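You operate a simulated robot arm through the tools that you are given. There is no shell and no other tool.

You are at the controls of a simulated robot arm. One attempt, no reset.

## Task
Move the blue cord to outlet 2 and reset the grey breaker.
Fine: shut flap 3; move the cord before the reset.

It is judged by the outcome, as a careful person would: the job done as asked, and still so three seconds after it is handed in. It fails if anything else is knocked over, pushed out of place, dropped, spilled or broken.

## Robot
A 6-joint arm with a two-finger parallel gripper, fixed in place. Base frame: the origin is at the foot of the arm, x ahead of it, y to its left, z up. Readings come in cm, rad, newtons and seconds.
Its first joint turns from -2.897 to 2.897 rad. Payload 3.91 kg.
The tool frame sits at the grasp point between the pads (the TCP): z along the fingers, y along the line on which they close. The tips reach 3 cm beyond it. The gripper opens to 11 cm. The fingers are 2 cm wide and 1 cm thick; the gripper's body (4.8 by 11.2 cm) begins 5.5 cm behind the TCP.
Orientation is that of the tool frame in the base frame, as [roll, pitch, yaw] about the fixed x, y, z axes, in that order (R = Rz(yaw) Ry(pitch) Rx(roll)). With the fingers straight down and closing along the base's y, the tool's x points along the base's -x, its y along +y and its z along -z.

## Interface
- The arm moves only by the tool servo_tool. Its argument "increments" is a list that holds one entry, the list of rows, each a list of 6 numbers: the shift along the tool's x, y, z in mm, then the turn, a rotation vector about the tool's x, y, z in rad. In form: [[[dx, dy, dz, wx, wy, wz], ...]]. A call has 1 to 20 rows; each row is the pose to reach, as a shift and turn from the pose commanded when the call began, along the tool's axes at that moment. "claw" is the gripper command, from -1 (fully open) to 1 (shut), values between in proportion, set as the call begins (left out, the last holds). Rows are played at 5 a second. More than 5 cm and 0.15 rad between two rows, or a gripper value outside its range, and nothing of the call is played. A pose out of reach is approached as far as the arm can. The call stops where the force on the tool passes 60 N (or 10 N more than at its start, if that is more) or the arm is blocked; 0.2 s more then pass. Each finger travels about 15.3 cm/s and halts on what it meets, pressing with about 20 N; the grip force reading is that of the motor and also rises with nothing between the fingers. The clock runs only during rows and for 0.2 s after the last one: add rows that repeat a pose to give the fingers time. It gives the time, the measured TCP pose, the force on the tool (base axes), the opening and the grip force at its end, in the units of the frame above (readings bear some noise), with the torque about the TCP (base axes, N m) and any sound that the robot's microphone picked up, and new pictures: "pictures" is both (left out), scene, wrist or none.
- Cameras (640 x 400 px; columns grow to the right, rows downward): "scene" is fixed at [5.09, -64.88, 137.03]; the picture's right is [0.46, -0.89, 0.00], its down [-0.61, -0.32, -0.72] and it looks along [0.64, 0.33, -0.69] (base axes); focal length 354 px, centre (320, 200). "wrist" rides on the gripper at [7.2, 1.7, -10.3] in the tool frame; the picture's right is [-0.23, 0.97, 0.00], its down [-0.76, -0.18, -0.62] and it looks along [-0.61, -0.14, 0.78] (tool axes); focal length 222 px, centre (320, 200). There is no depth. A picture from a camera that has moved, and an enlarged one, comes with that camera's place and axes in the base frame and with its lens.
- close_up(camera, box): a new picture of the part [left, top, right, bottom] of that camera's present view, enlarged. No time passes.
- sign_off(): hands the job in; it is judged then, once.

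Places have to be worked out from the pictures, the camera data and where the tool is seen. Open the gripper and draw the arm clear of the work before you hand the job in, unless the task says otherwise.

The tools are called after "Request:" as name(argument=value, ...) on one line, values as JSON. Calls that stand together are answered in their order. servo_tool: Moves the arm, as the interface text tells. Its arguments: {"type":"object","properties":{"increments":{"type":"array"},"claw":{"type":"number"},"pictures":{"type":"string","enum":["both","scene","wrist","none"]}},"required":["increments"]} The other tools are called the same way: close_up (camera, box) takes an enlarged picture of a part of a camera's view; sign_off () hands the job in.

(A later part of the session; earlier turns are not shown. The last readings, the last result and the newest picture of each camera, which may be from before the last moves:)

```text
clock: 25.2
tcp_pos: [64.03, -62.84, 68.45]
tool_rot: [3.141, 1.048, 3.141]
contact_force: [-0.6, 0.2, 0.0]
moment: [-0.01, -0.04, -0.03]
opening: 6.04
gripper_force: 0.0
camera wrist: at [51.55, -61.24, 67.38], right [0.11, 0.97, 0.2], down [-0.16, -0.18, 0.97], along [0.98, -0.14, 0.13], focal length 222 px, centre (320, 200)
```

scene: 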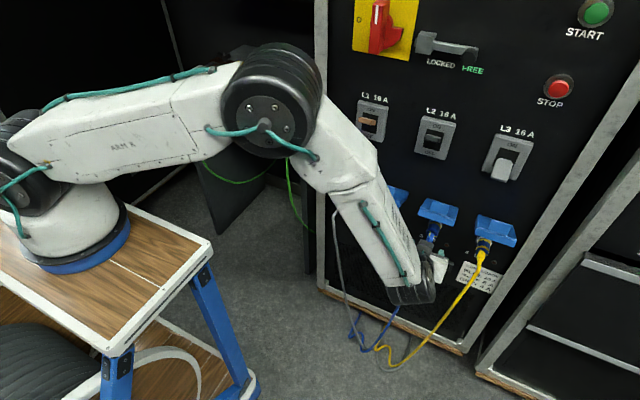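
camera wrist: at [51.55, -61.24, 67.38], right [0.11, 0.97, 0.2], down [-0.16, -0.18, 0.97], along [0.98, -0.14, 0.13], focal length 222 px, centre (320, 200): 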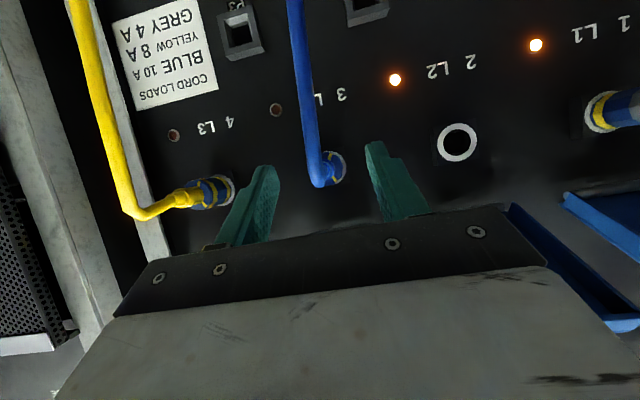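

Aligned as predicted. Final approach to the plug: +7 cm in x so the pads cover the plug body without touching the socket ring.

Request:
servo_tool(increments=[[[-9, 0, 15, 0, 0, 0], [-17, -1, 31, 0, 0, 0], [-26, -1, 46, 0, 0, 0], [-31, -1, 56, 0, 0, 0], [-34.3, -1, 61.8, 0, 0, 0], [-34.3, -1, 61.8, 0, 0, 0]]], claw=-0.1)

```text
clock: 26.6
tcp_pos: [71.11, -63.08, 68.27]
tool_rot: [-3.14, 1.047, -3.141]
contact_force: [0.2, 0.0, 0.3]
moment: [0.02, 0.01, -0.02]
opening: 6.04
gripper_force: 0.0
camera wrist: at [58.6, -61.39, 67.29], right [0.11, 0.97, 0.2], down [-0.16, -0.18, 0.97], along [0.98, -0.14, 0.13], focal length 222 px, centre (320, 200)
```

scene: 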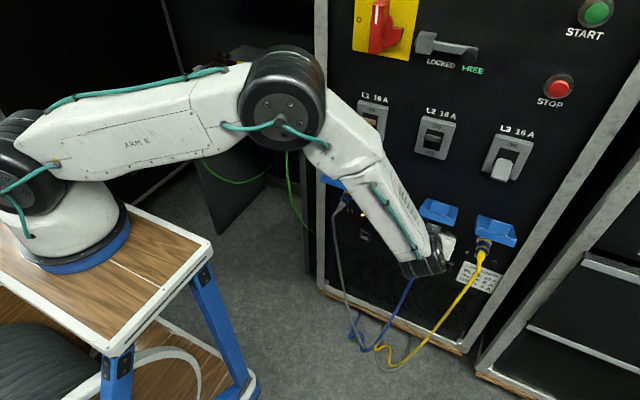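
wrist: 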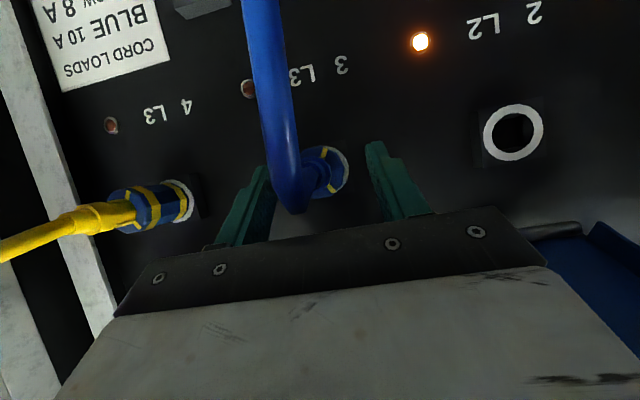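

The plug body is between the fingers. Quick zoom to confirm alignment before closing.

Request:
close_up(camera="wrist", box=[230, 110, 422, 230])

Request:
close_up(camera="scene", box=[400, 190, 496, 250])

```text
3.33 times, centred on (326, 170) of wrist
camera zoom: at [58.6, -61.39, 67.29], right [0.11, 0.97, 0.2], down [-0.16, -0.18, 0.97], along [0.98, -0.14, 0.13], focal length 740 px, centre (300, 300)
```

zoom: 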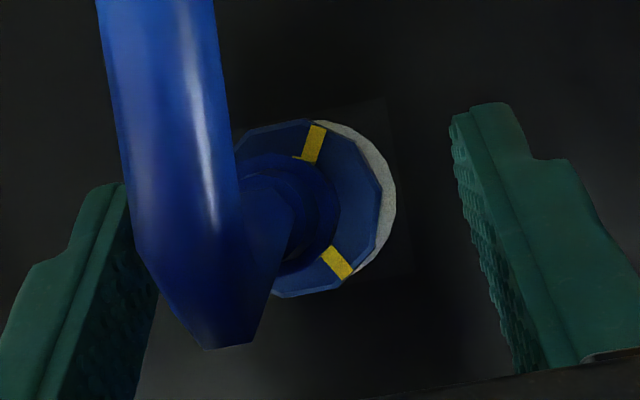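

```text
6.67 times, centred on (448, 220) of scene
camera zoom: at [5.09, -64.88, 137.03], right [0.46, -0.89, 0.0], down [-0.61, -0.32, -0.72], along [0.64, 0.33, -0.69], focal length 2358 px, centre (-533, 67)
```

zoom: 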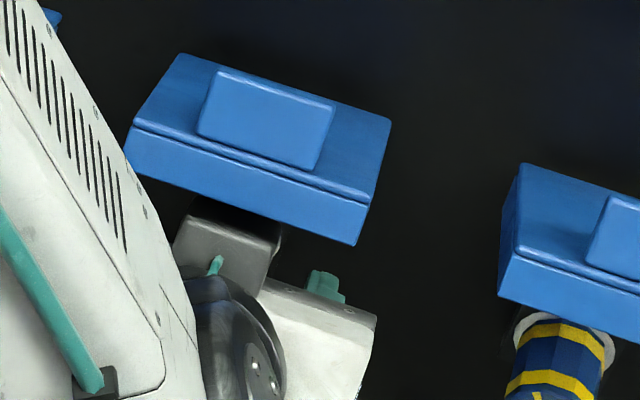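

Alignment looks right, with no contact forces. Closing on the plug.

Request:
servo_tool(increments=[[[0, 0, 0, 0, 0, 0], [0, 0, 0, 0, 0, 0], [0, 0, 0, 0, 0, 0]]], claw=1, pictures="wrist")

```text
clock: 27.4
tcp_pos: [71.1, -62.91, 68.37]
tool_rot: [3.14, 1.046, -3.141]
contact_force: [-2.6, 6.8, 1.0]
moment: [0.03, -0.01, 0.01]
opening: 2.9
gripper_force: 19.9
camera wrist: at [58.62, -61.33, 67.28], right [0.11, 0.97, 0.2], down [-0.16, -0.18, 0.97], along [0.98, -0.14, 0.13], focal length 222 px, centre (320, 200)
```

wrist: 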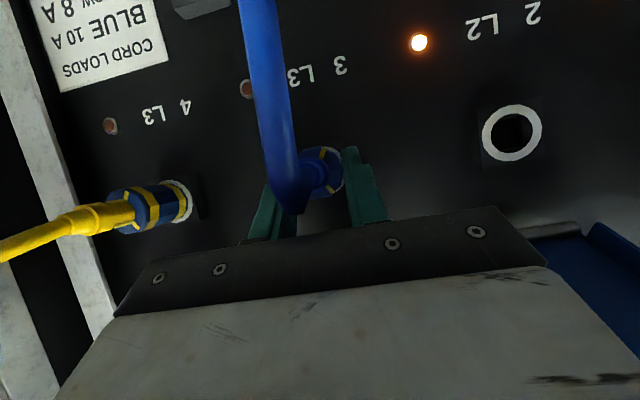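

Gripped at 2.9 cm opening (plug body width). Pulling straight out along −x.

Request:
servo_tool(increments=[[[1.5, 0, -2.6, 0, 0, 0], [3, 0, -5.2, 0, 0, 0], [5, 0, -8.7, 0, 0, 0], [7.5, 0, -13, 0, 0, 0], [10, 0, -17.3, 0, 0, 0]]], claw=1, pictures="wrist")

```text
clock: 28.6
tcp_pos: [69.19, -63.01, 68.39]
tool_rot: [3.14, 1.047, -3.14]
contact_force: [13.6, 9.4, 0.9]
moment: [0.09, -0.13, 0.3]
opening: 2.88
gripper_force: 19.8
camera wrist: at [56.68, -61.34, 67.17], right [0.11, 0.97, 0.2], down [-0.16, -0.18, 0.97], along [0.98, -0.14, 0.13], focal length 222 px, centre (320, 200)
```

wrist: 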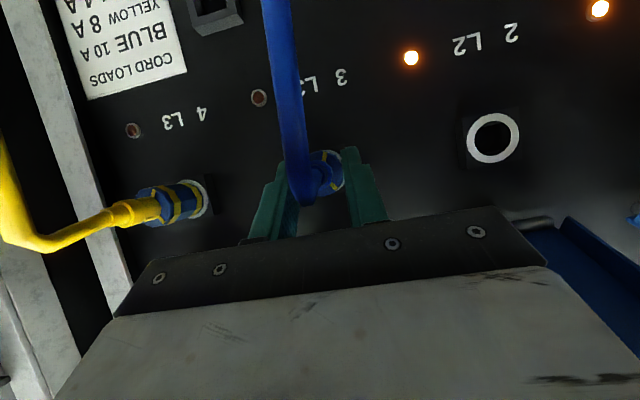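

The plug is moving with the gripper (about 14 N drag, still a steady grip). Continuing to withdraw another ~5 cm.

Request:
servo_tool(increments=[[[3, 0, -5.2, 0, 0, 0], [7.5, 0, -13, 0, 0, 0], [12.5, 0, -21.7, 0, 0, 0], [17.5, 0, -30.3, 0, 0, 0], [22.5, 0, -39, 0, 0, 0], [25, 0, -43.3, 0, 0, 0], [25, 0, -43.3, 0, 0, 0]]], claw=1)

```text
clock: 30.2
tcp_pos: [64.11, -63.12, 68.45]
tool_rot: [-3.141, 1.047, -3.14]
contact_force: [-0.5, 0.2, -1.6]
moment: [-0.01, 0.01, -0.04]
opening: 0.03
gripper_force: 19.7
camera wrist: at [51.57, -61.37, 67.18], right [0.11, 0.97, 0.2], down [-0.16, -0.18, 0.97], along [0.98, -0.14, 0.13], focal length 222 px, centre (320, 200)
```

scene: 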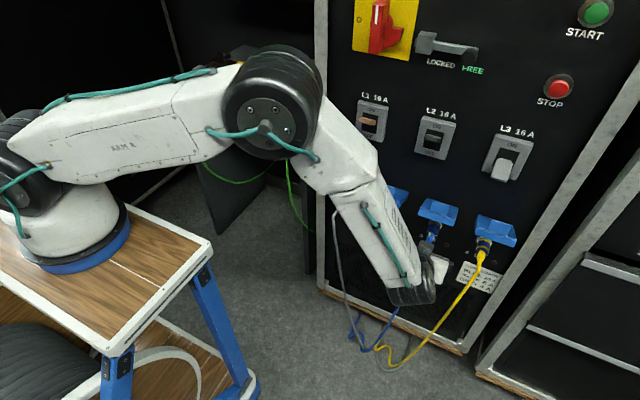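
wrist: 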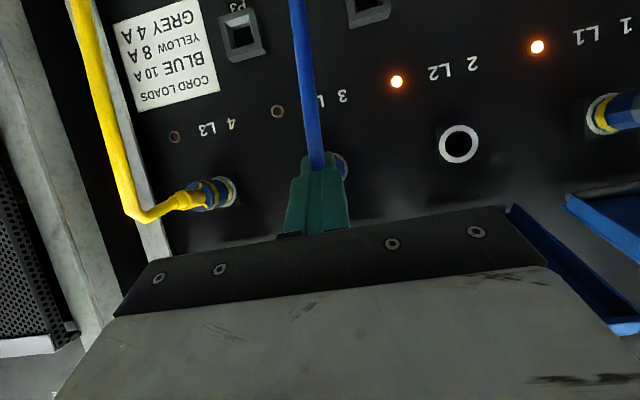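

The fingers slipped off the plug (opening now ~0). I need to see whether the plug moved and where the cord lies relative to the fingers.

Request:
close_up(camera="wrist", box=[250, 120, 410, 220])

Request:
close_up(camera="scene", box=[390, 190, 486, 250])

```text
4.00 times, centred on (330, 170) of wrist
camera zoom: at [51.57, -61.37, 67.18], right [0.11, 0.97, 0.2], down [-0.16, -0.18, 0.97], along [0.98, -0.14, 0.13], focal length 888 px, centre (280, 320)
```

zoom: 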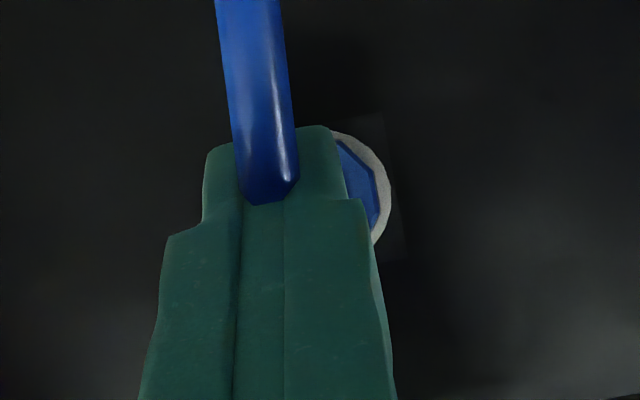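

```text
6.67 times, centred on (438, 220) of scene
camera zoom: at [5.09, -64.88, 137.03], right [0.46, -0.89, 0.0], down [-0.61, -0.32, -0.72], along [0.64, 0.33, -0.69], focal length 2358 px, centre (-467, 67)
```

zoom: 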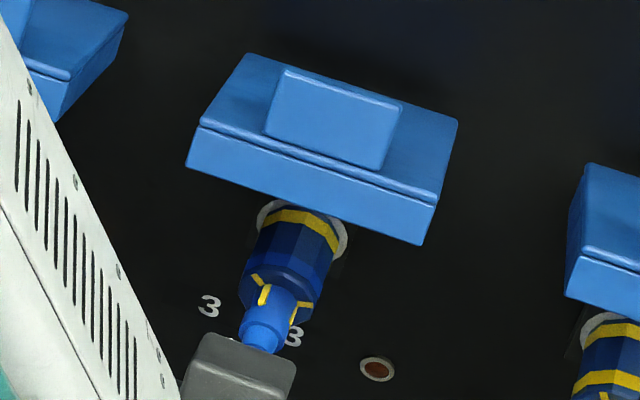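

The plug hasn't moved; the pads slid along it at ~14 N. Before retrying, let me inspect that LOCKED/FREE slide and the rest of the panel in case something is retaining the plug.

Request:
close_up(camera="scene", box=[345, 0, 505, 100])

Request:
close_up(camera="scene", box=[460, 205, 524, 245])

Request:
close_up(camera="wrist", box=[130, 150, 260, 231])

```text
4.00 times, centred on (425, 50) of scene
camera zoom: at [5.09, -64.88, 137.03], right [0.46, -0.89, 0.0], down [-0.61, -0.32, -0.72], along [0.64, 0.33, -0.69], focal length 1415 px, centre (-100, 800)
```

zoom: 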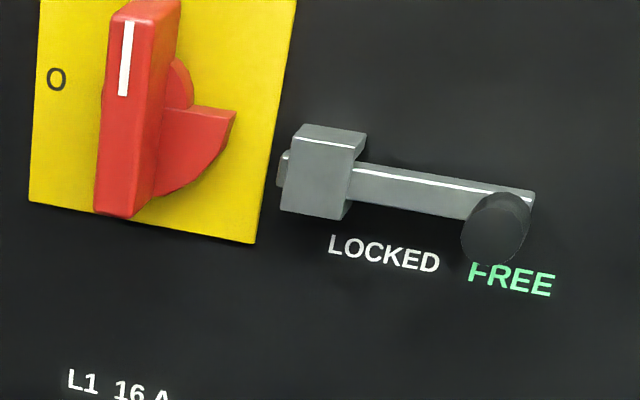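

```text
10.00 times, centred on (492, 225) of scene
camera zoom: at [5.09, -64.88, 137.03], right [0.46, -0.89, 0.0], down [-0.61, -0.32, -0.72], along [0.64, 0.33, -0.69], focal length 3536 px, centre (-1400, -50)
```

zoom: 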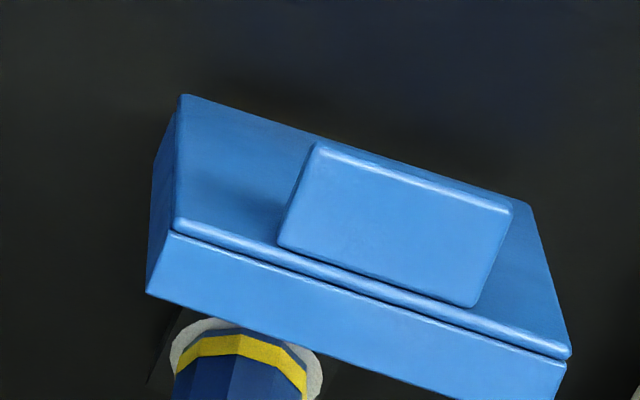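

```text
4.92 times, centred on (195, 190) of wrist
camera zoom: at [51.57, -61.37, 67.18], right [0.11, 0.97, 0.2], down [-0.16, -0.18, 0.97], along [0.98, -0.14, 0.13], focal length 1094 px, centre (935, 247)
```

zoom: 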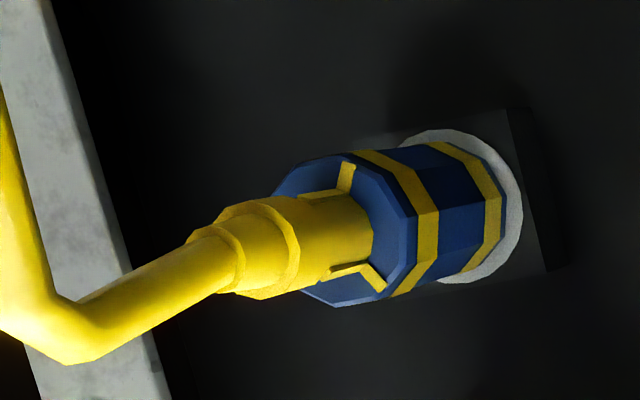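

The slide is just an interlock for the red main switch, currently FREE and unrelated. The plug is simply a tight fit, and my grip was off-centre (7–9 N lateral imbalance), so I'll reopen and re-approach, centred a bit more toward +y.

Request:
servo_tool(increments=[[[0, 0, 0, 0, 0, 0], [0, 0, 0, 0, 0, 0], [0, 0, 0, 0, 0, 0]]], claw=-0.1, pictures="wrist")

```text
clock: 31.0
tcp_pos: [64.1, -63.13, 68.3]
tool_rot: [3.141, 1.047, 3.141]
contact_force: [0.3, -0.3, 0.1]
moment: [-0.01, -0.03, -0.01]
opening: 6.05
gripper_force: 0.0
camera wrist: at [51.58, -61.37, 67.18], right [0.11, 0.97, 0.2], down [-0.16, -0.18, 0.97], along [0.98, -0.14, 0.13], focal length 222 px, centre (320, 200)
```

wrist: 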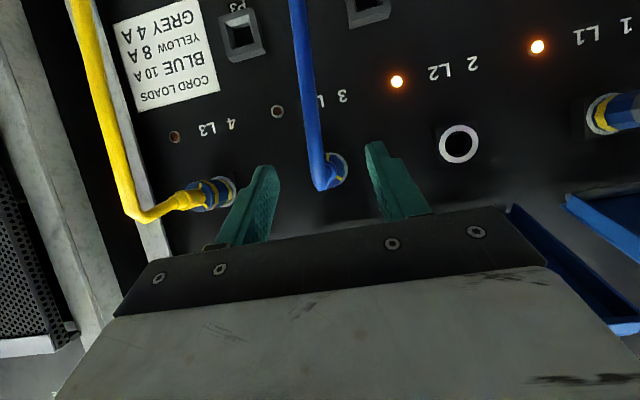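

Using the exact camera pose, the plug axis is at y≈−63.03. Re-approaching centred on that and closing again, watching the grip reading.

Request:
servo_tool(increments=[[[-9, 0.5, 15, 0, 0, 0], [-17, 0.5, 31, 0, 0, 0], [-26, 0.5, 46, 0, 0, 0], [-31, 0.5, 56, 0, 0, 0], [-34.3, 0.5, 61, 0, 0, 0], [-34.3, 0.5, 61, 0, 0, 0]]], claw=-0.1, pictures="none")

Request:
servo_tool(increments=[[[0, 0, 0, 0, 0, 0], [0, 0, 0, 0, 0, 0], [0, 0, 0, 0, 0, 0], [0, 0, 0, 0, 0, 0], [0, 0, 0, 0, 0, 0]]], claw=1, pictures="wrist")

```text
clock: 32.4
tcp_pos: [71.19, -63.03, 68.33]
tool_rot: [-3.141, 1.047, -3.141]
contact_force: [-0.8, -0.5, 0.3]
moment: [0.0, 0.01, -0.03]
opening: 6.04
gripper_force: 0.0
```

```text
clock: 33.6
tcp_pos: [71.13, -63.01, 68.39]
tool_rot: [3.141, 1.047, 3.14]
contact_force: [1.2, -0.1, 1.1]
moment: [0.01, -0.03, -0.04]
opening: 2.8
gripper_force: 19.4
camera wrist: at [58.71, -61.31, 67.2], right [0.11, 0.97, 0.2], down [-0.16, -0.18, 0.97], along [0.98, -0.14, 0.13], focal length 222 px, centre (320, 200)
```

wrist: 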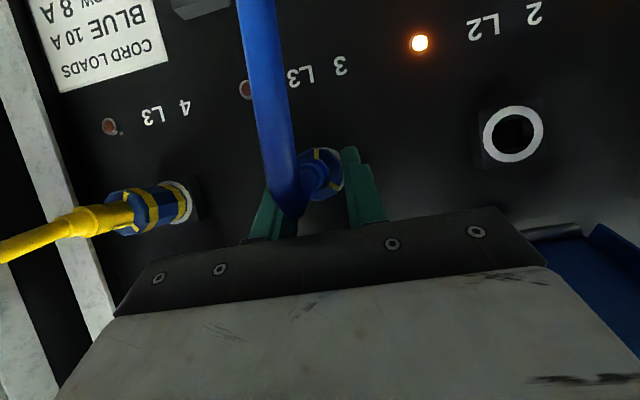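

Now balanced (no lateral force). Pulling gently again and watching whether the plug follows.

Request:
servo_tool(increments=[[[0.5, 0, -0.87, 0, 0, 0], [1, 0, -1.7, 0, 0, 0], [1.5, 0, -2.6, 0, 0, 0], [2.5, 0, -4.3, 0, 0, 0], [3.5, 0, -6.1, 0, 0, 0], [5, 0, -8.7, 0, 0, 0]]], claw=1)

```text
clock: 35.0
tcp_pos: [70.12, -63.04, 68.28]
tool_rot: [3.141, 1.045, -3.141]
contact_force: [14.1, 0.8, -0.3]
moment: [0.02, -0.13, -0.02]
opening: 2.8
gripper_force: 19.5
camera wrist: at [57.65, -61.32, 67.15], right [0.11, 0.97, 0.2], down [-0.16, -0.18, 0.97], along [0.98, -0.14, 0.13], focal length 222 px, centre (320, 200)
```

scene: 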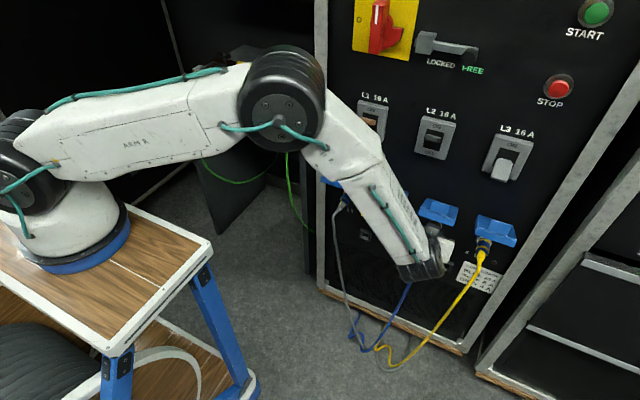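
wrist: 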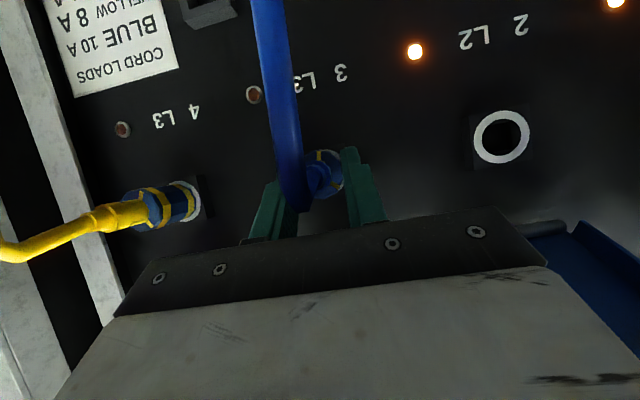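

Let me check whether the plug moved with the gripper by comparing its size and position against the ring.

Request:
close_up(camera="wrist", box=[260, 120, 388, 200])

Request:
close_up(camera="scene", box=[400, 190, 496, 250])

```text
5.00 times, centred on (324, 160) of wrist
camera zoom: at [57.65, -61.32, 67.15], right [0.11, 0.97, 0.2], down [-0.16, -0.18, 0.97], along [0.98, -0.14, 0.13], focal length 1111 px, centre (300, 400)
```

zoom: 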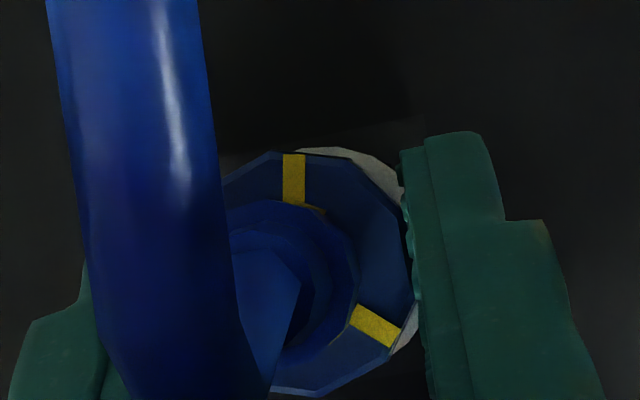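

```text
6.67 times, centred on (448, 220) of scene
camera zoom: at [5.09, -64.88, 137.03], right [0.46, -0.89, 0.0], down [-0.61, -0.32, -0.72], along [0.64, 0.33, -0.69], focal length 2358 px, centre (-533, 67)
```

zoom: 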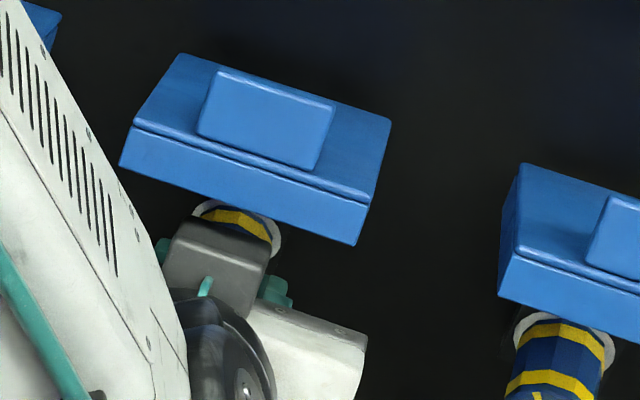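

The plug itself hasn't moved axially; it only rotated so its flats aligned with the pads, and the pads slip at ~14 N with grip reading 20 (the tab grip read 45). I'll re-seat the fingers and try closing from a different starting opening to see if the grip force improves.

Request:
servo_tool(increments=[[[0, 0, 0, 0, 0, 0], [-2.5, 0, 4.3, 0, 0, 0], [-5, 0, 9, 0, 0, 0], [-5, 0, 9, 0, 0, 0]]], claw=0.25, pictures="none")

Request:
servo_tool(increments=[[[0, 0, 0, 0, 0, 0], [0, 0, 0, 0, 0, 0], [0, 0, 0, 0, 0, 0]]], claw=1, pictures="none")

```text
clock: 36.0
tcp_pos: [71.17, -63.06, 68.38]
tool_rot: [-3.141, 1.047, 3.14]
contact_force: [1.1, 0.0, -0.1]
moment: [-0.02, -0.02, -0.02]
opening: 4.13
gripper_force: 0.0
```

```text
clock: 36.8
tcp_pos: [71.15, -63.03, 68.2]
tool_rot: [-3.141, 1.047, -3.141]
contact_force: [-3.8, 4.3, 0.7]
moment: [0.02, -0.02, 0.07]
opening: 2.81
gripper_force: 19.5
```

Same reading (19.5). One more test of the gripper: closing from fully open.

Request:
servo_tool(increments=[[[0, 0, 0, 0, 0, 0], [0, 0, 0, 0, 0, 0], [0, 0, 0, 0, 0, 0]]], claw=-0.6, pictures="none")

Request:
servo_tool(increments=[[[0, 0, 0, 0, 0, 0], [0, 0, 0, 0, 0, 0], [0, 0, 0, 0, 0, 0], [0, 0, 0, 0, 0, 0]]], claw=1, pictures="wrist")

```text
clock: 37.6
tcp_pos: [71.19, -63.12, 68.22]
tool_rot: [3.141, 1.048, 3.141]
contact_force: [0.2, 0.3, -0.9]
moment: [-0.01, 0.0, 0.0]
opening: 8.77
gripper_force: 0.0
```

```text
clock: 38.6
tcp_pos: [71.16, -62.99, 68.28]
tool_rot: [3.141, 1.048, -3.141]
contact_force: [-2.5, 4.1, 0.5]
moment: [0.01, 0.0, 0.06]
opening: 2.81
gripper_force: 20.0
camera wrist: at [58.61, -61.32, 67.16], right [0.11, 0.97, 0.2], down [-0.16, -0.18, 0.97], along [0.98, -0.14, 0.13], focal length 222 px, centre (320, 200)
```

wrist: 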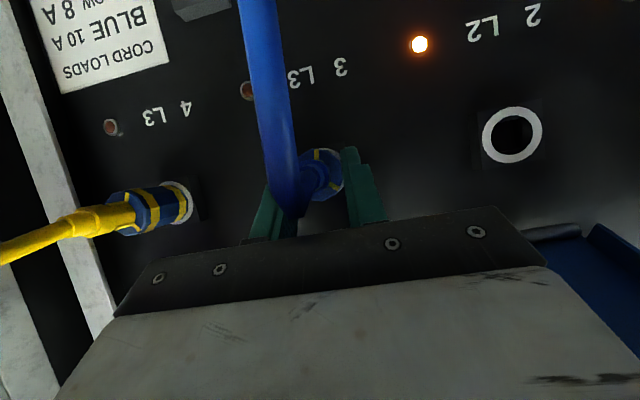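

Grip force on the plug is consistently ~20. I'll try working the plug loose the way a person would: twisting it gently back and forth about its axis while pulling.

Request:
servo_tool(increments=[[[0, -0.95, 0, -0.07, 0, 0.121], [0.5, -1.9, -0.9, -0.14, 0, 0.2425], [1.5, -1.9, -2.6, -0.14, 0, 0.2425], [2.5, -0.95, -4.3, -0.07, 0, 0.121], [3.5, 0, -6.1, 0, 0, 0], [4.5, 0.95, -7.8, 0.07, 0, -0.121], [5.5, 1.9, -9.5, 0.14, 0, -0.2425], [6.5, 0.95, -11.3, 0.07, 0, -0.121], [7.5, 0, -13, 0, 0, 0]]], claw=1)

Request:
close_up(camera="scene", box=[400, 190, 496, 250])

Request:
close_up(camera="wrist", box=[260, 120, 388, 200])

```text
clock: 40.6
tcp_pos: [69.52, -63.05, 68.1]
tool_rot: [3.138, 1.046, 3.138]
contact_force: [0.4, 0.9, -0.7]
moment: [-0.01, -0.01, -0.02]
opening: 2.79
gripper_force: 20.5
camera wrist: at [57.01, -61.37, 67.07], right [0.11, 0.97, 0.2], down [-0.16, -0.18, 0.97], along [0.98, -0.14, 0.13], focal length 222 px, centre (320, 200)
```

scene: 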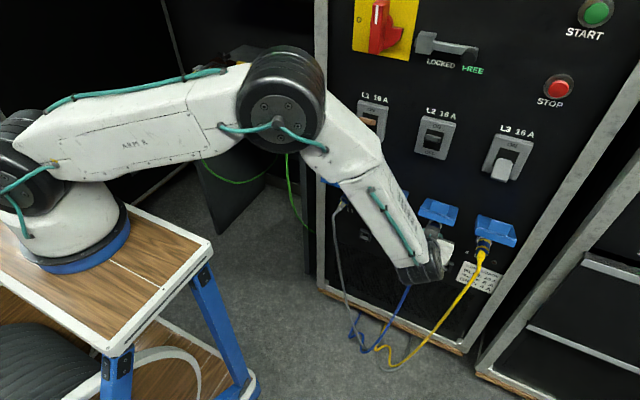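
wrist: 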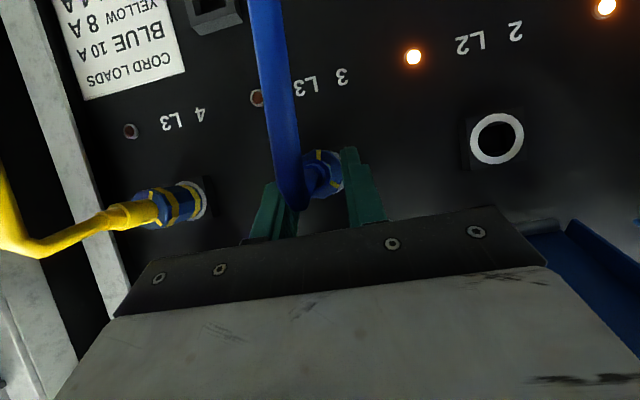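

```text
6.67 times, centred on (448, 220) of scene
camera zoom: at [5.09, -64.88, 137.03], right [0.46, -0.89, 0.0], down [-0.61, -0.32, -0.72], along [0.64, 0.33, -0.69], focal length 2358 px, centre (-533, 67)
```

zoom: 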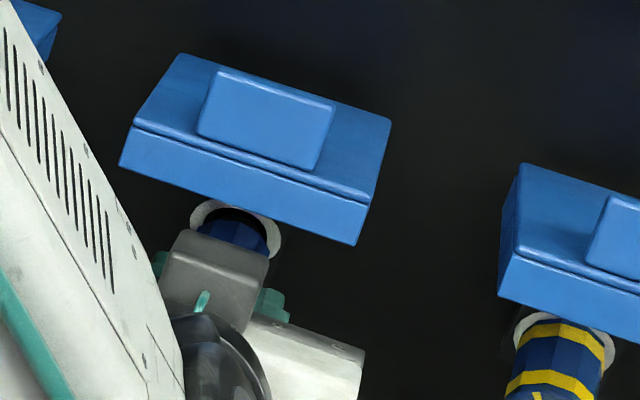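

```text
5.00 times, centred on (324, 160) of wrist
camera zoom: at [57.01, -61.37, 67.07], right [0.11, 0.97, 0.2], down [-0.16, -0.18, 0.97], along [0.98, -0.14, 0.13], focal length 1111 px, centre (300, 400)
```

zoom: 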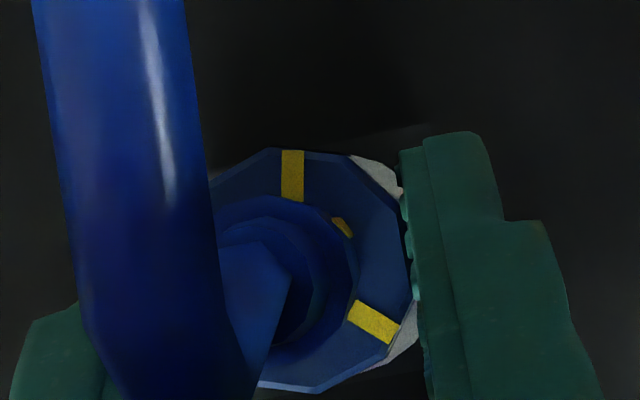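

The twist worked: the pull force has dropped to ~0 and a gap now shows at the socket ring with the plug still in the pads. Drawing it straight out.

Request:
servo_tool(increments=[[[5, 0, -8.7, 0, 0, 0], [10, 0, -17.3, 0, 0, 0], [15, 0, -26, 0, 0, 0], [20, 0, -34.6, 0, 0, 0], [25, 0, -43.3, 0, 0, 0], [25, 0, -43.3, 0, 0, 0]]], claw=1)

Request:
close_up(camera="wrist", box=[240, 100, 400, 200])

Request:
close_up(camera="scene", box=[390, 180, 486, 240])

```text
clock: 42.0
tcp_pos: [64.54, -63.0, 68.13]
tool_rot: [-3.141, 1.046, -3.141]
contact_force: [0.3, -0.2, -0.5]
moment: [0.0, 0.03, 0.01]
opening: 2.78
gripper_force: 20.0
camera wrist: at [52.11, -61.38, 67.1], right [0.11, 0.97, 0.2], down [-0.16, -0.18, 0.97], along [0.98, -0.14, 0.13], focal length 222 px, centre (320, 200)
```

scene: 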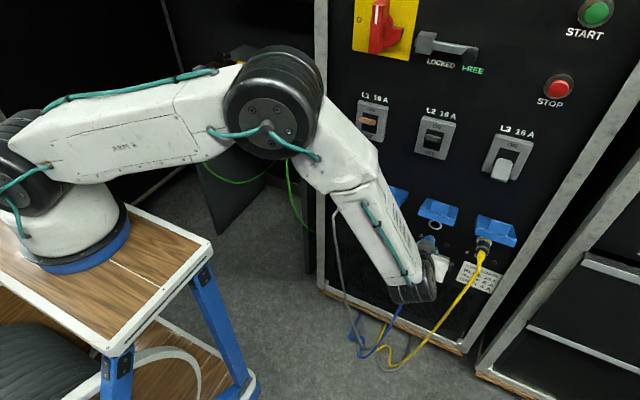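
wrist: 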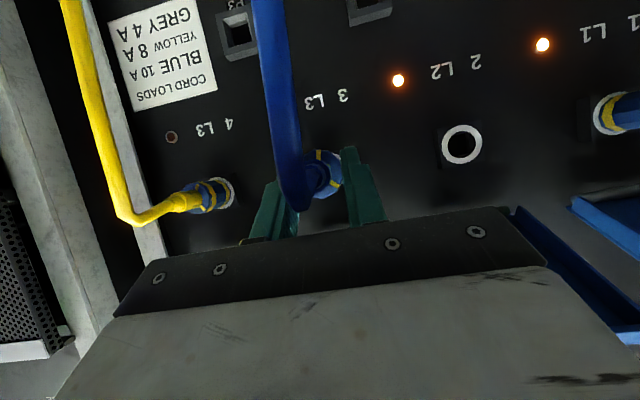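

```text
4.00 times, centred on (320, 150) of wrist
camera zoom: at [52.11, -61.38, 67.1], right [0.11, 0.97, 0.2], down [-0.16, -0.18, 0.97], along [0.98, -0.14, 0.13], focal length 888 px, centre (320, 400)
```

zoom: 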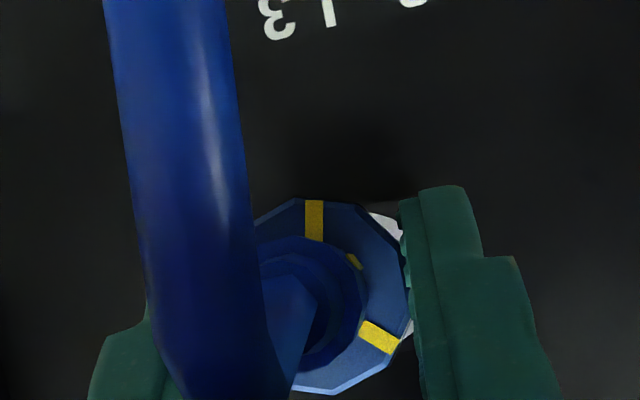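

```text
6.67 times, centred on (438, 210) of scene
camera zoom: at [5.09, -64.88, 137.03], right [0.46, -0.89, 0.0], down [-0.61, -0.32, -0.72], along [0.64, 0.33, -0.69], focal length 2358 px, centre (-467, 133)
```

zoom: 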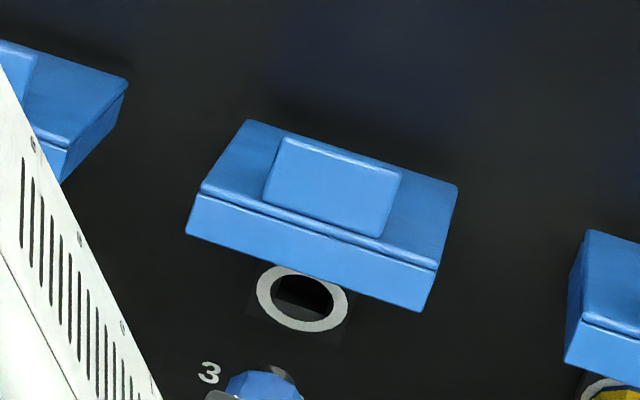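

The plug is out and held (its rear is ≈1.2 cm ahead of the TCP). Let me precisely measure socket 2 from here, and socket 3's now-empty ring for the pitch.

Request:
close_up(camera="wrist", box=[429, 124, 493, 164])

Request:
close_up(camera="scene", box=[419, 207, 451, 227])

Request:
close_up(camera="scene", box=[374, 195, 406, 215])

Request:
close_up(camera="wrist", box=[290, 120, 370, 170])

```text
10.00 times, centred on (461, 144) of wrist
camera zoom: at [52.11, -61.38, 67.1], right [0.11, 0.97, 0.2], down [-0.16, -0.18, 0.97], along [0.98, -0.14, 0.13], focal length 2221 px, centre (-1090, 760)
```

zoom: 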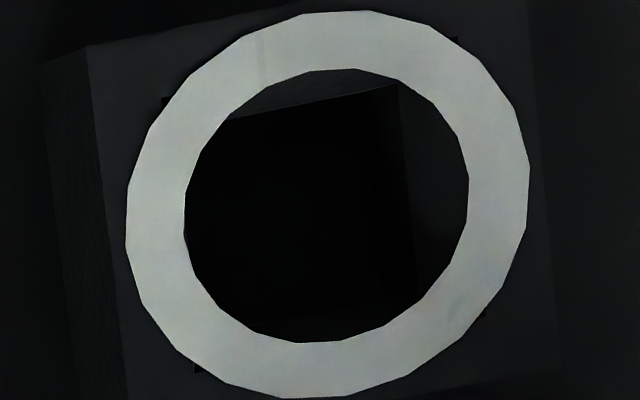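

```text
16.00 times, centred on (435, 217) of scene
camera zoom: at [5.09, -64.88, 137.03], right [0.46, -0.89, 0.0], down [-0.61, -0.32, -0.72], along [0.64, 0.33, -0.69], focal length 5658 px, centre (-1520, -72)
```

zoom: 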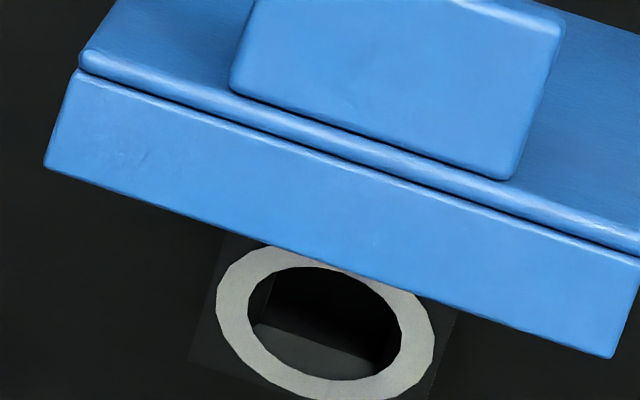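

```text
16.00 times, centred on (390, 205) of scene
camera zoom: at [5.09, -64.88, 137.03], right [0.46, -0.89, 0.0], down [-0.61, -0.32, -0.72], along [0.64, 0.33, -0.69], focal length 5658 px, centre (-800, 120)
```

zoom: 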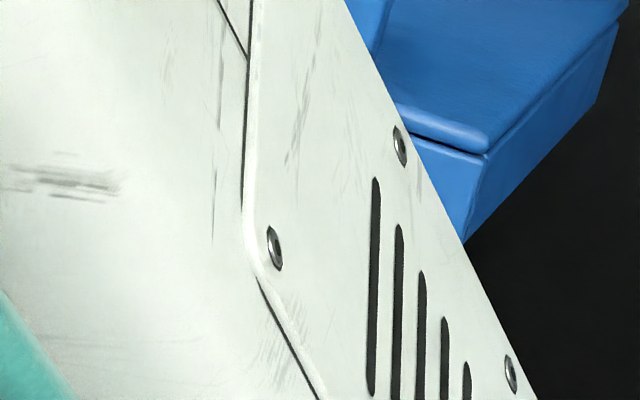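

```text
8.00 times, centred on (330, 145) of wrist
camera zoom: at [52.11, -61.38, 67.1], right [0.11, 0.97, 0.2], down [-0.16, -0.18, 0.97], along [0.98, -0.14, 0.13], focal length 1777 px, centre (240, 640)
```

zoom: 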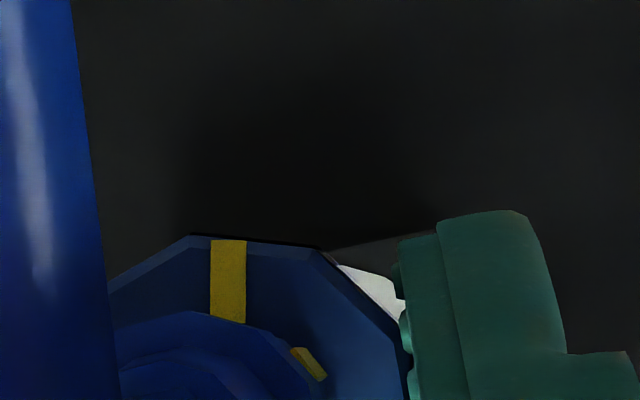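

Socket 2 measures at about y≈−50.45, z≈67.5, so a 12.5 cm shift from socket 3 at the same height. I'll move the plug sideways to line up with socket 2, staying ~5 cm back.

Request:
servo_tool(increments=[[[0, 20, 0, 0, 0, 0], [0, 40, 0, 0, 0, 0], [0, 60, 0, 0, 0, 0], [0, 80, 0, 0, 0, 0], [0, 100, 0, 0, 0, 0], [-0.3, 115, 0, 0, 0, 0], [-0.5, 125.6, -0.3, 0, 0, 0], [-0.5, 125.6, -0.3, 0, 0, 0]]], claw=1)

```text
clock: 43.8
tcp_pos: [64.65, -50.52, 68.28]
tool_rot: [3.141, 1.047, 3.141]
contact_force: [0.5, -0.1, -1.0]
moment: [0.0, 0.03, -0.01]
opening: 2.78
gripper_force: 19.8
camera wrist: at [52.19, -48.83, 67.23], right [0.11, 0.97, 0.2], down [-0.16, -0.18, 0.97], along [0.98, -0.14, 0.13], focal length 222 px, centre (320, 200)
```

scene: 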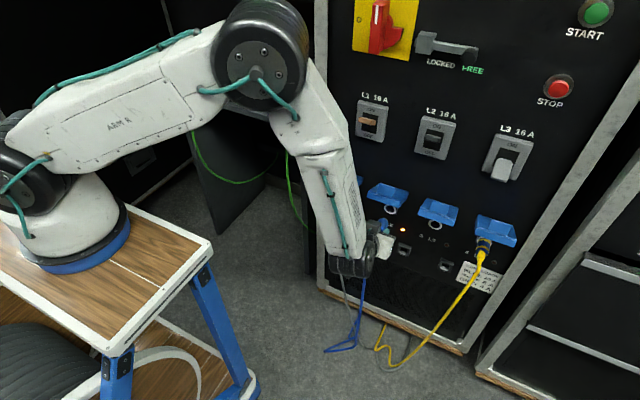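
wrist: 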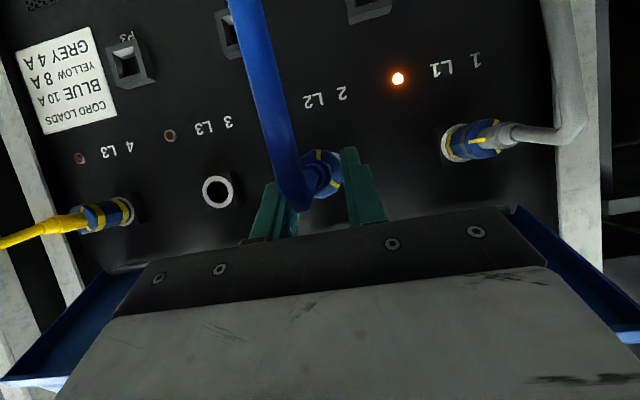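

In position in front of socket 2. Zooming in the scene view to check plug nose and socket alignment.

Request:
close_up(camera="scene", box=[360, 180, 424, 220])

Request:
close_up(camera="scene", box=[360, 210, 424, 250])

Request:
close_up(camera="wrist", box=[186, 172, 250, 212])

Request:
close_up(camera="wrist", box=[260, 120, 388, 200])

```text
10.00 times, centred on (392, 200) of scene
camera zoom: at [5.09, -64.88, 137.03], right [0.46, -0.89, 0.0], down [-0.61, -0.32, -0.72], along [0.64, 0.33, -0.69], focal length 3536 px, centre (-400, 200)
```

zoom: 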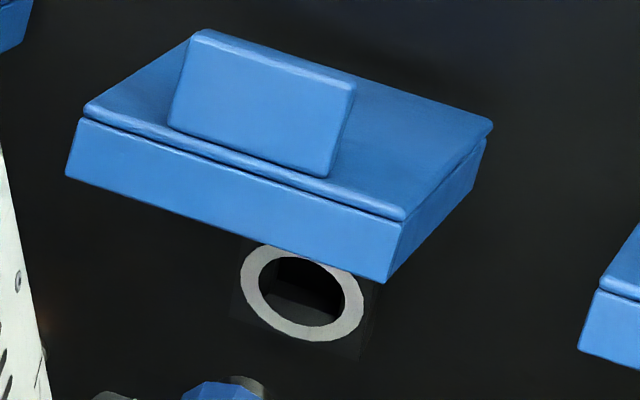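

```text
10.00 times, centred on (392, 230) of scene
camera zoom: at [5.09, -64.88, 137.03], right [0.46, -0.89, 0.0], down [-0.61, -0.32, -0.72], along [0.64, 0.33, -0.69], focal length 3536 px, centre (-400, -100)
```

zoom: 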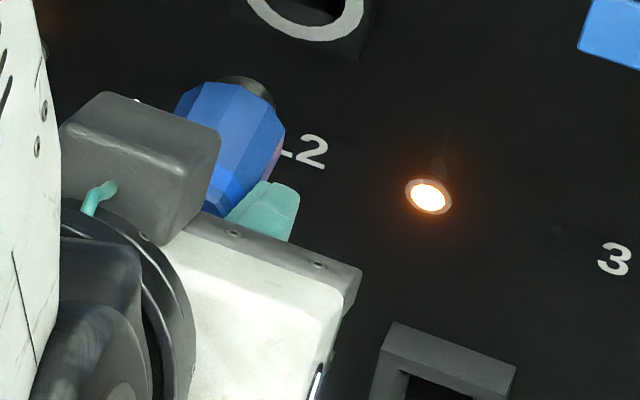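

```text
10.00 times, centred on (218, 192) of wrist
camera zoom: at [52.19, -48.83, 67.23], right [0.11, 0.97, 0.2], down [-0.16, -0.18, 0.97], along [0.98, -0.14, 0.13], focal length 2221 px, centre (1340, 280)
```

zoom: 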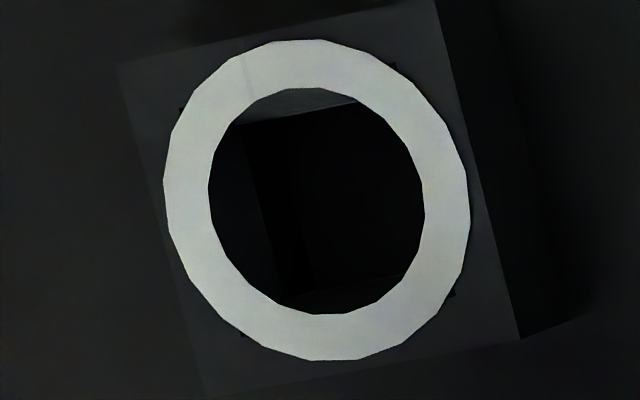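

```text
5.00 times, centred on (324, 160) of wrist
camera zoom: at [52.19, -48.83, 67.23], right [0.11, 0.97, 0.2], down [-0.16, -0.18, 0.97], along [0.98, -0.14, 0.13], focal length 1111 px, centre (300, 400)
```

zoom: 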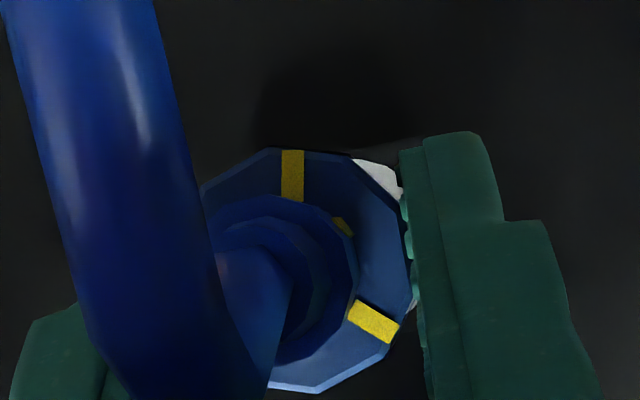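

Alignment looks good: the plug axis and socket 2 match within about a millimetre, and the nose tip is ~4 cm from the ring. Advancing 3.5 cm with a tiny height correction.

Request:
servo_tool(increments=[[[-4, 0.1, 7.8, 0, 0, 0], [-8.5, 0.1, 15.4, 0, 0, 0], [-13, 0.1, 23, 0, 0, 0], [-17, 0.1, 30.6, 0, 0, 0], [-17, 0.1, 30.6, 0, 0, 0]]], claw=1)

Request:
close_up(camera="scene", box=[360, 190, 424, 230])

Request:
close_up(camera="wrist", box=[260, 120, 388, 200])

```text
clock: 45.0
tcp_pos: [68.27, -50.43, 68.26]
tool_rot: [3.141, 1.046, 3.141]
contact_force: [0.4, 0.3, -0.7]
moment: [0.02, 0.04, 0.05]
opening: 2.79
gripper_force: 20.1
camera wrist: at [55.72, -48.78, 67.16], right [0.11, 0.97, 0.2], down [-0.16, -0.18, 0.97], along [0.98, -0.14, 0.13], focal length 222 px, centre (320, 200)
```

scene: 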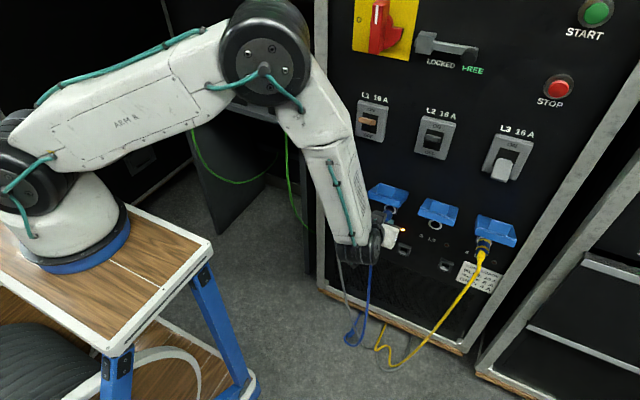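
wrist: 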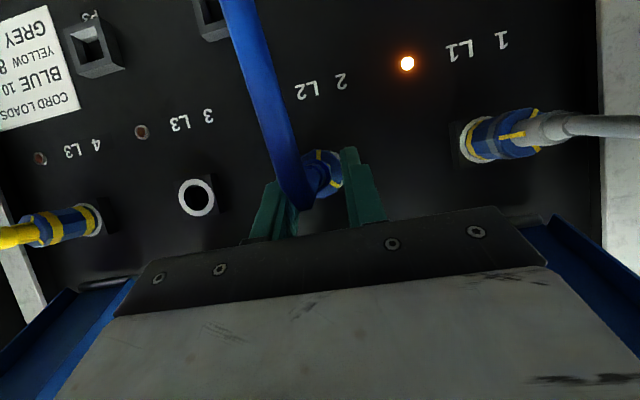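

```text
10.00 times, centred on (392, 210) of scene
camera zoom: at [5.09, -64.88, 137.03], right [0.46, -0.89, 0.0], down [-0.61, -0.32, -0.72], along [0.64, 0.33, -0.69], focal length 3536 px, centre (-400, 100)
```

zoom: 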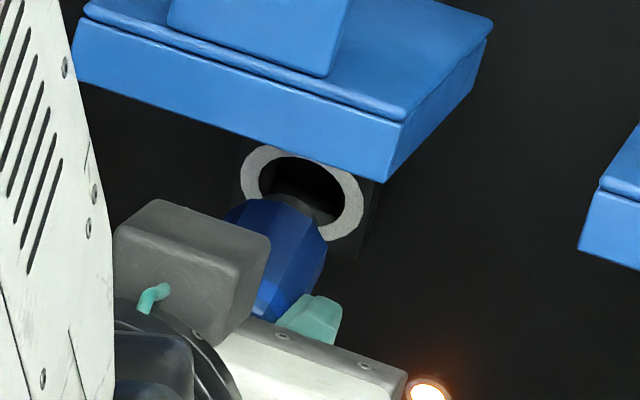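

```text
5.00 times, centred on (324, 160) of wrist
camera zoom: at [55.72, -48.78, 67.16], right [0.11, 0.97, 0.2], down [-0.16, -0.18, 0.97], along [0.98, -0.14, 0.13], focal length 1111 px, centre (300, 400)
```

zoom: 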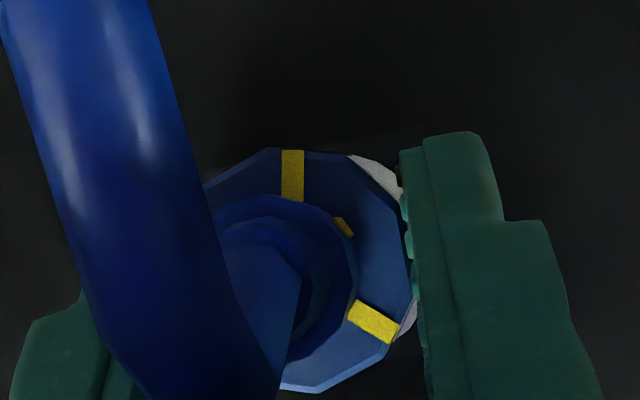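

The nose is right at the ring and centred. Now pushing in slowly, ~2 mm per step, watching the force.

Request:
servo_tool(increments=[[[-1, -0.3, 1.7, 0, 0, 0], [-2, -0.3, 3.5, 0, 0, 0], [-3, -0.3, 5.2, 0, 0, 0], [-4, -0.3, 6.9, 0, 0, 0], [-5, -0.3, 8.7, 0, 0, 0], [-6, -0.3, 10.4, 0, 0, 0], [-6, -0.3, 10.4, 0, 0, 0]]], claw=1)

Request:
close_up(camera="scene", box=[360, 190, 424, 230])

Request:
close_up(camera="wrist", box=[260, 120, 388, 200])

```text
clock: 46.6
tcp_pos: [69.39, -50.58, 68.28]
tool_rot: [3.141, 1.048, -3.142]
contact_force: [0.2, -0.1, -0.5]
moment: [0.0, 0.0, 0.01]
opening: 2.79
gripper_force: 20.4
camera wrist: at [56.84, -48.78, 67.13], right [0.11, 0.97, 0.2], down [-0.16, -0.18, 0.97], along [0.98, -0.14, 0.13], focal length 222 px, centre (320, 200)
```

scene: 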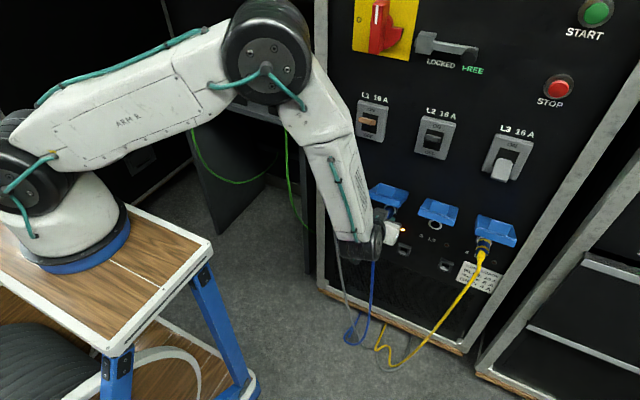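
wrist: 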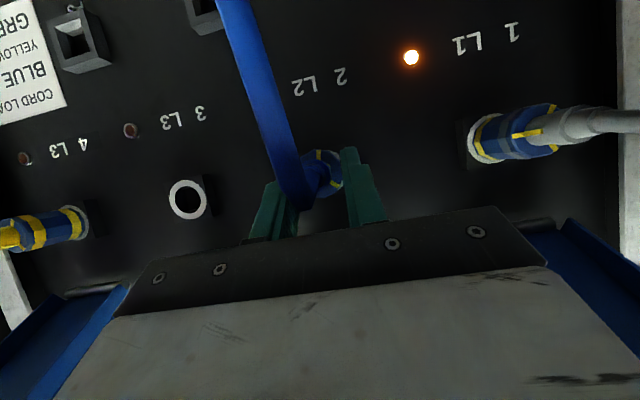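

```text
10.00 times, centred on (392, 210) of scene
camera zoom: at [5.09, -64.88, 137.03], right [0.46, -0.89, 0.0], down [-0.61, -0.32, -0.72], along [0.64, 0.33, -0.69], focal length 3536 px, centre (-400, 100)
```

zoom: 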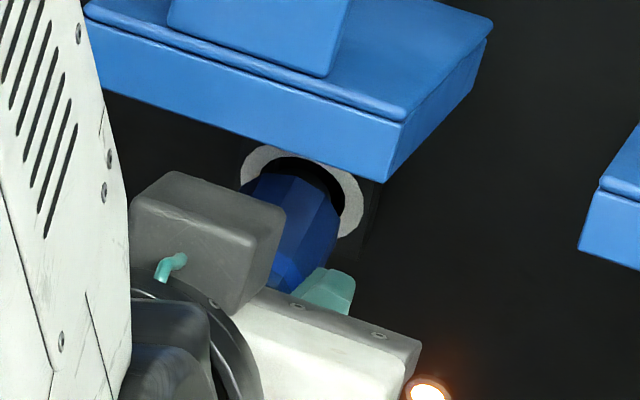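

```text
5.00 times, centred on (324, 160) of wrist
camera zoom: at [56.84, -48.78, 67.13], right [0.11, 0.97, 0.2], down [-0.16, -0.18, 0.97], along [0.98, -0.14, 0.13], focal length 1111 px, centre (300, 400)
```

zoom: 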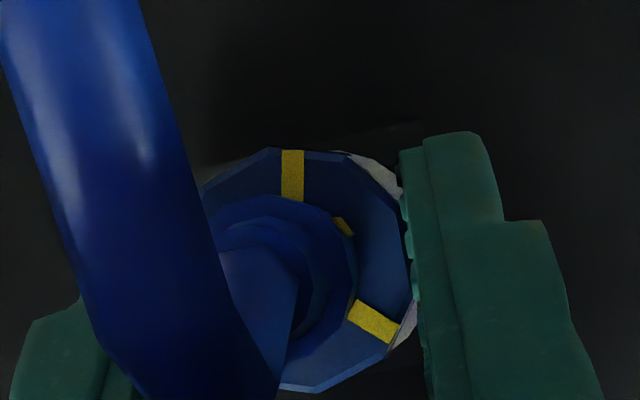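

No resistance so far and the nose is entering socket 2. Continuing the push toward full seating (expected near TCP x≈70).

Request:
servo_tool(increments=[[[-1, -0.2, 1.7, 0, 0, 0], [-2, -0.3, 3.5, 0, 0, 0], [-3, -0.3, 5.2, 0, 0, 0], [-4, -0.3, 6.9, 0, 0, 0], [-5, -0.3, 8.7, 0, 0, 0], [-5, -0.3, 8.7, 0, 0, 0]]], claw=1, pictures="wrist")

Request:
close_up(camera="scene", box=[360, 190, 424, 230])

Request:
close_up(camera="wrist", box=[260, 120, 388, 200])

```text
clock: 48.0
tcp_pos: [70.32, -50.52, 68.31]
tool_rot: [-3.14, 1.048, 3.14]
contact_force: [-9.3, 1.5, 3.8]
moment: [0.03, -0.04, 0.07]
opening: 2.79
gripper_force: 20.2
camera wrist: at [57.7, -48.8, 67.18], right [0.11, 0.97, 0.2], down [-0.16, -0.18, 0.97], along [0.98, -0.14, 0.13], focal length 222 px, centre (320, 200)
```

wrist: 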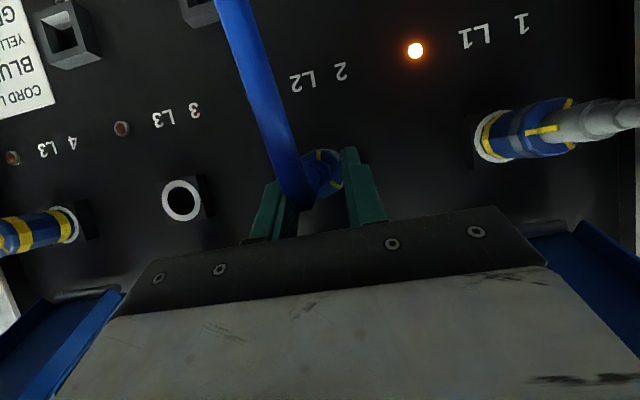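

```text
10.00 times, centred on (392, 210) of scene
camera zoom: at [5.09, -64.88, 137.03], right [0.46, -0.89, 0.0], down [-0.61, -0.32, -0.72], along [0.64, 0.33, -0.69], focal length 3536 px, centre (-400, 100)
```

zoom: 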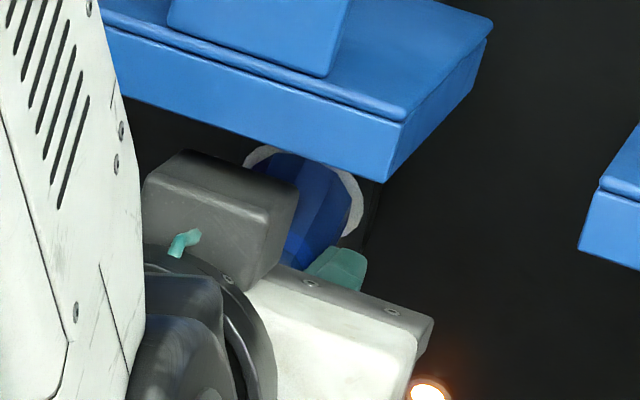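

```text
5.00 times, centred on (324, 160) of wrist
camera zoom: at [57.7, -48.8, 67.18], right [0.11, 0.97, 0.2], down [-0.16, -0.18, 0.97], along [0.98, -0.14, 0.13], focal length 1111 px, centre (300, 400)
```

zoom: 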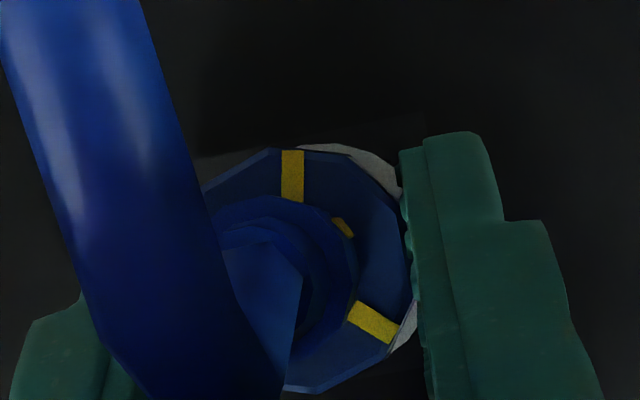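

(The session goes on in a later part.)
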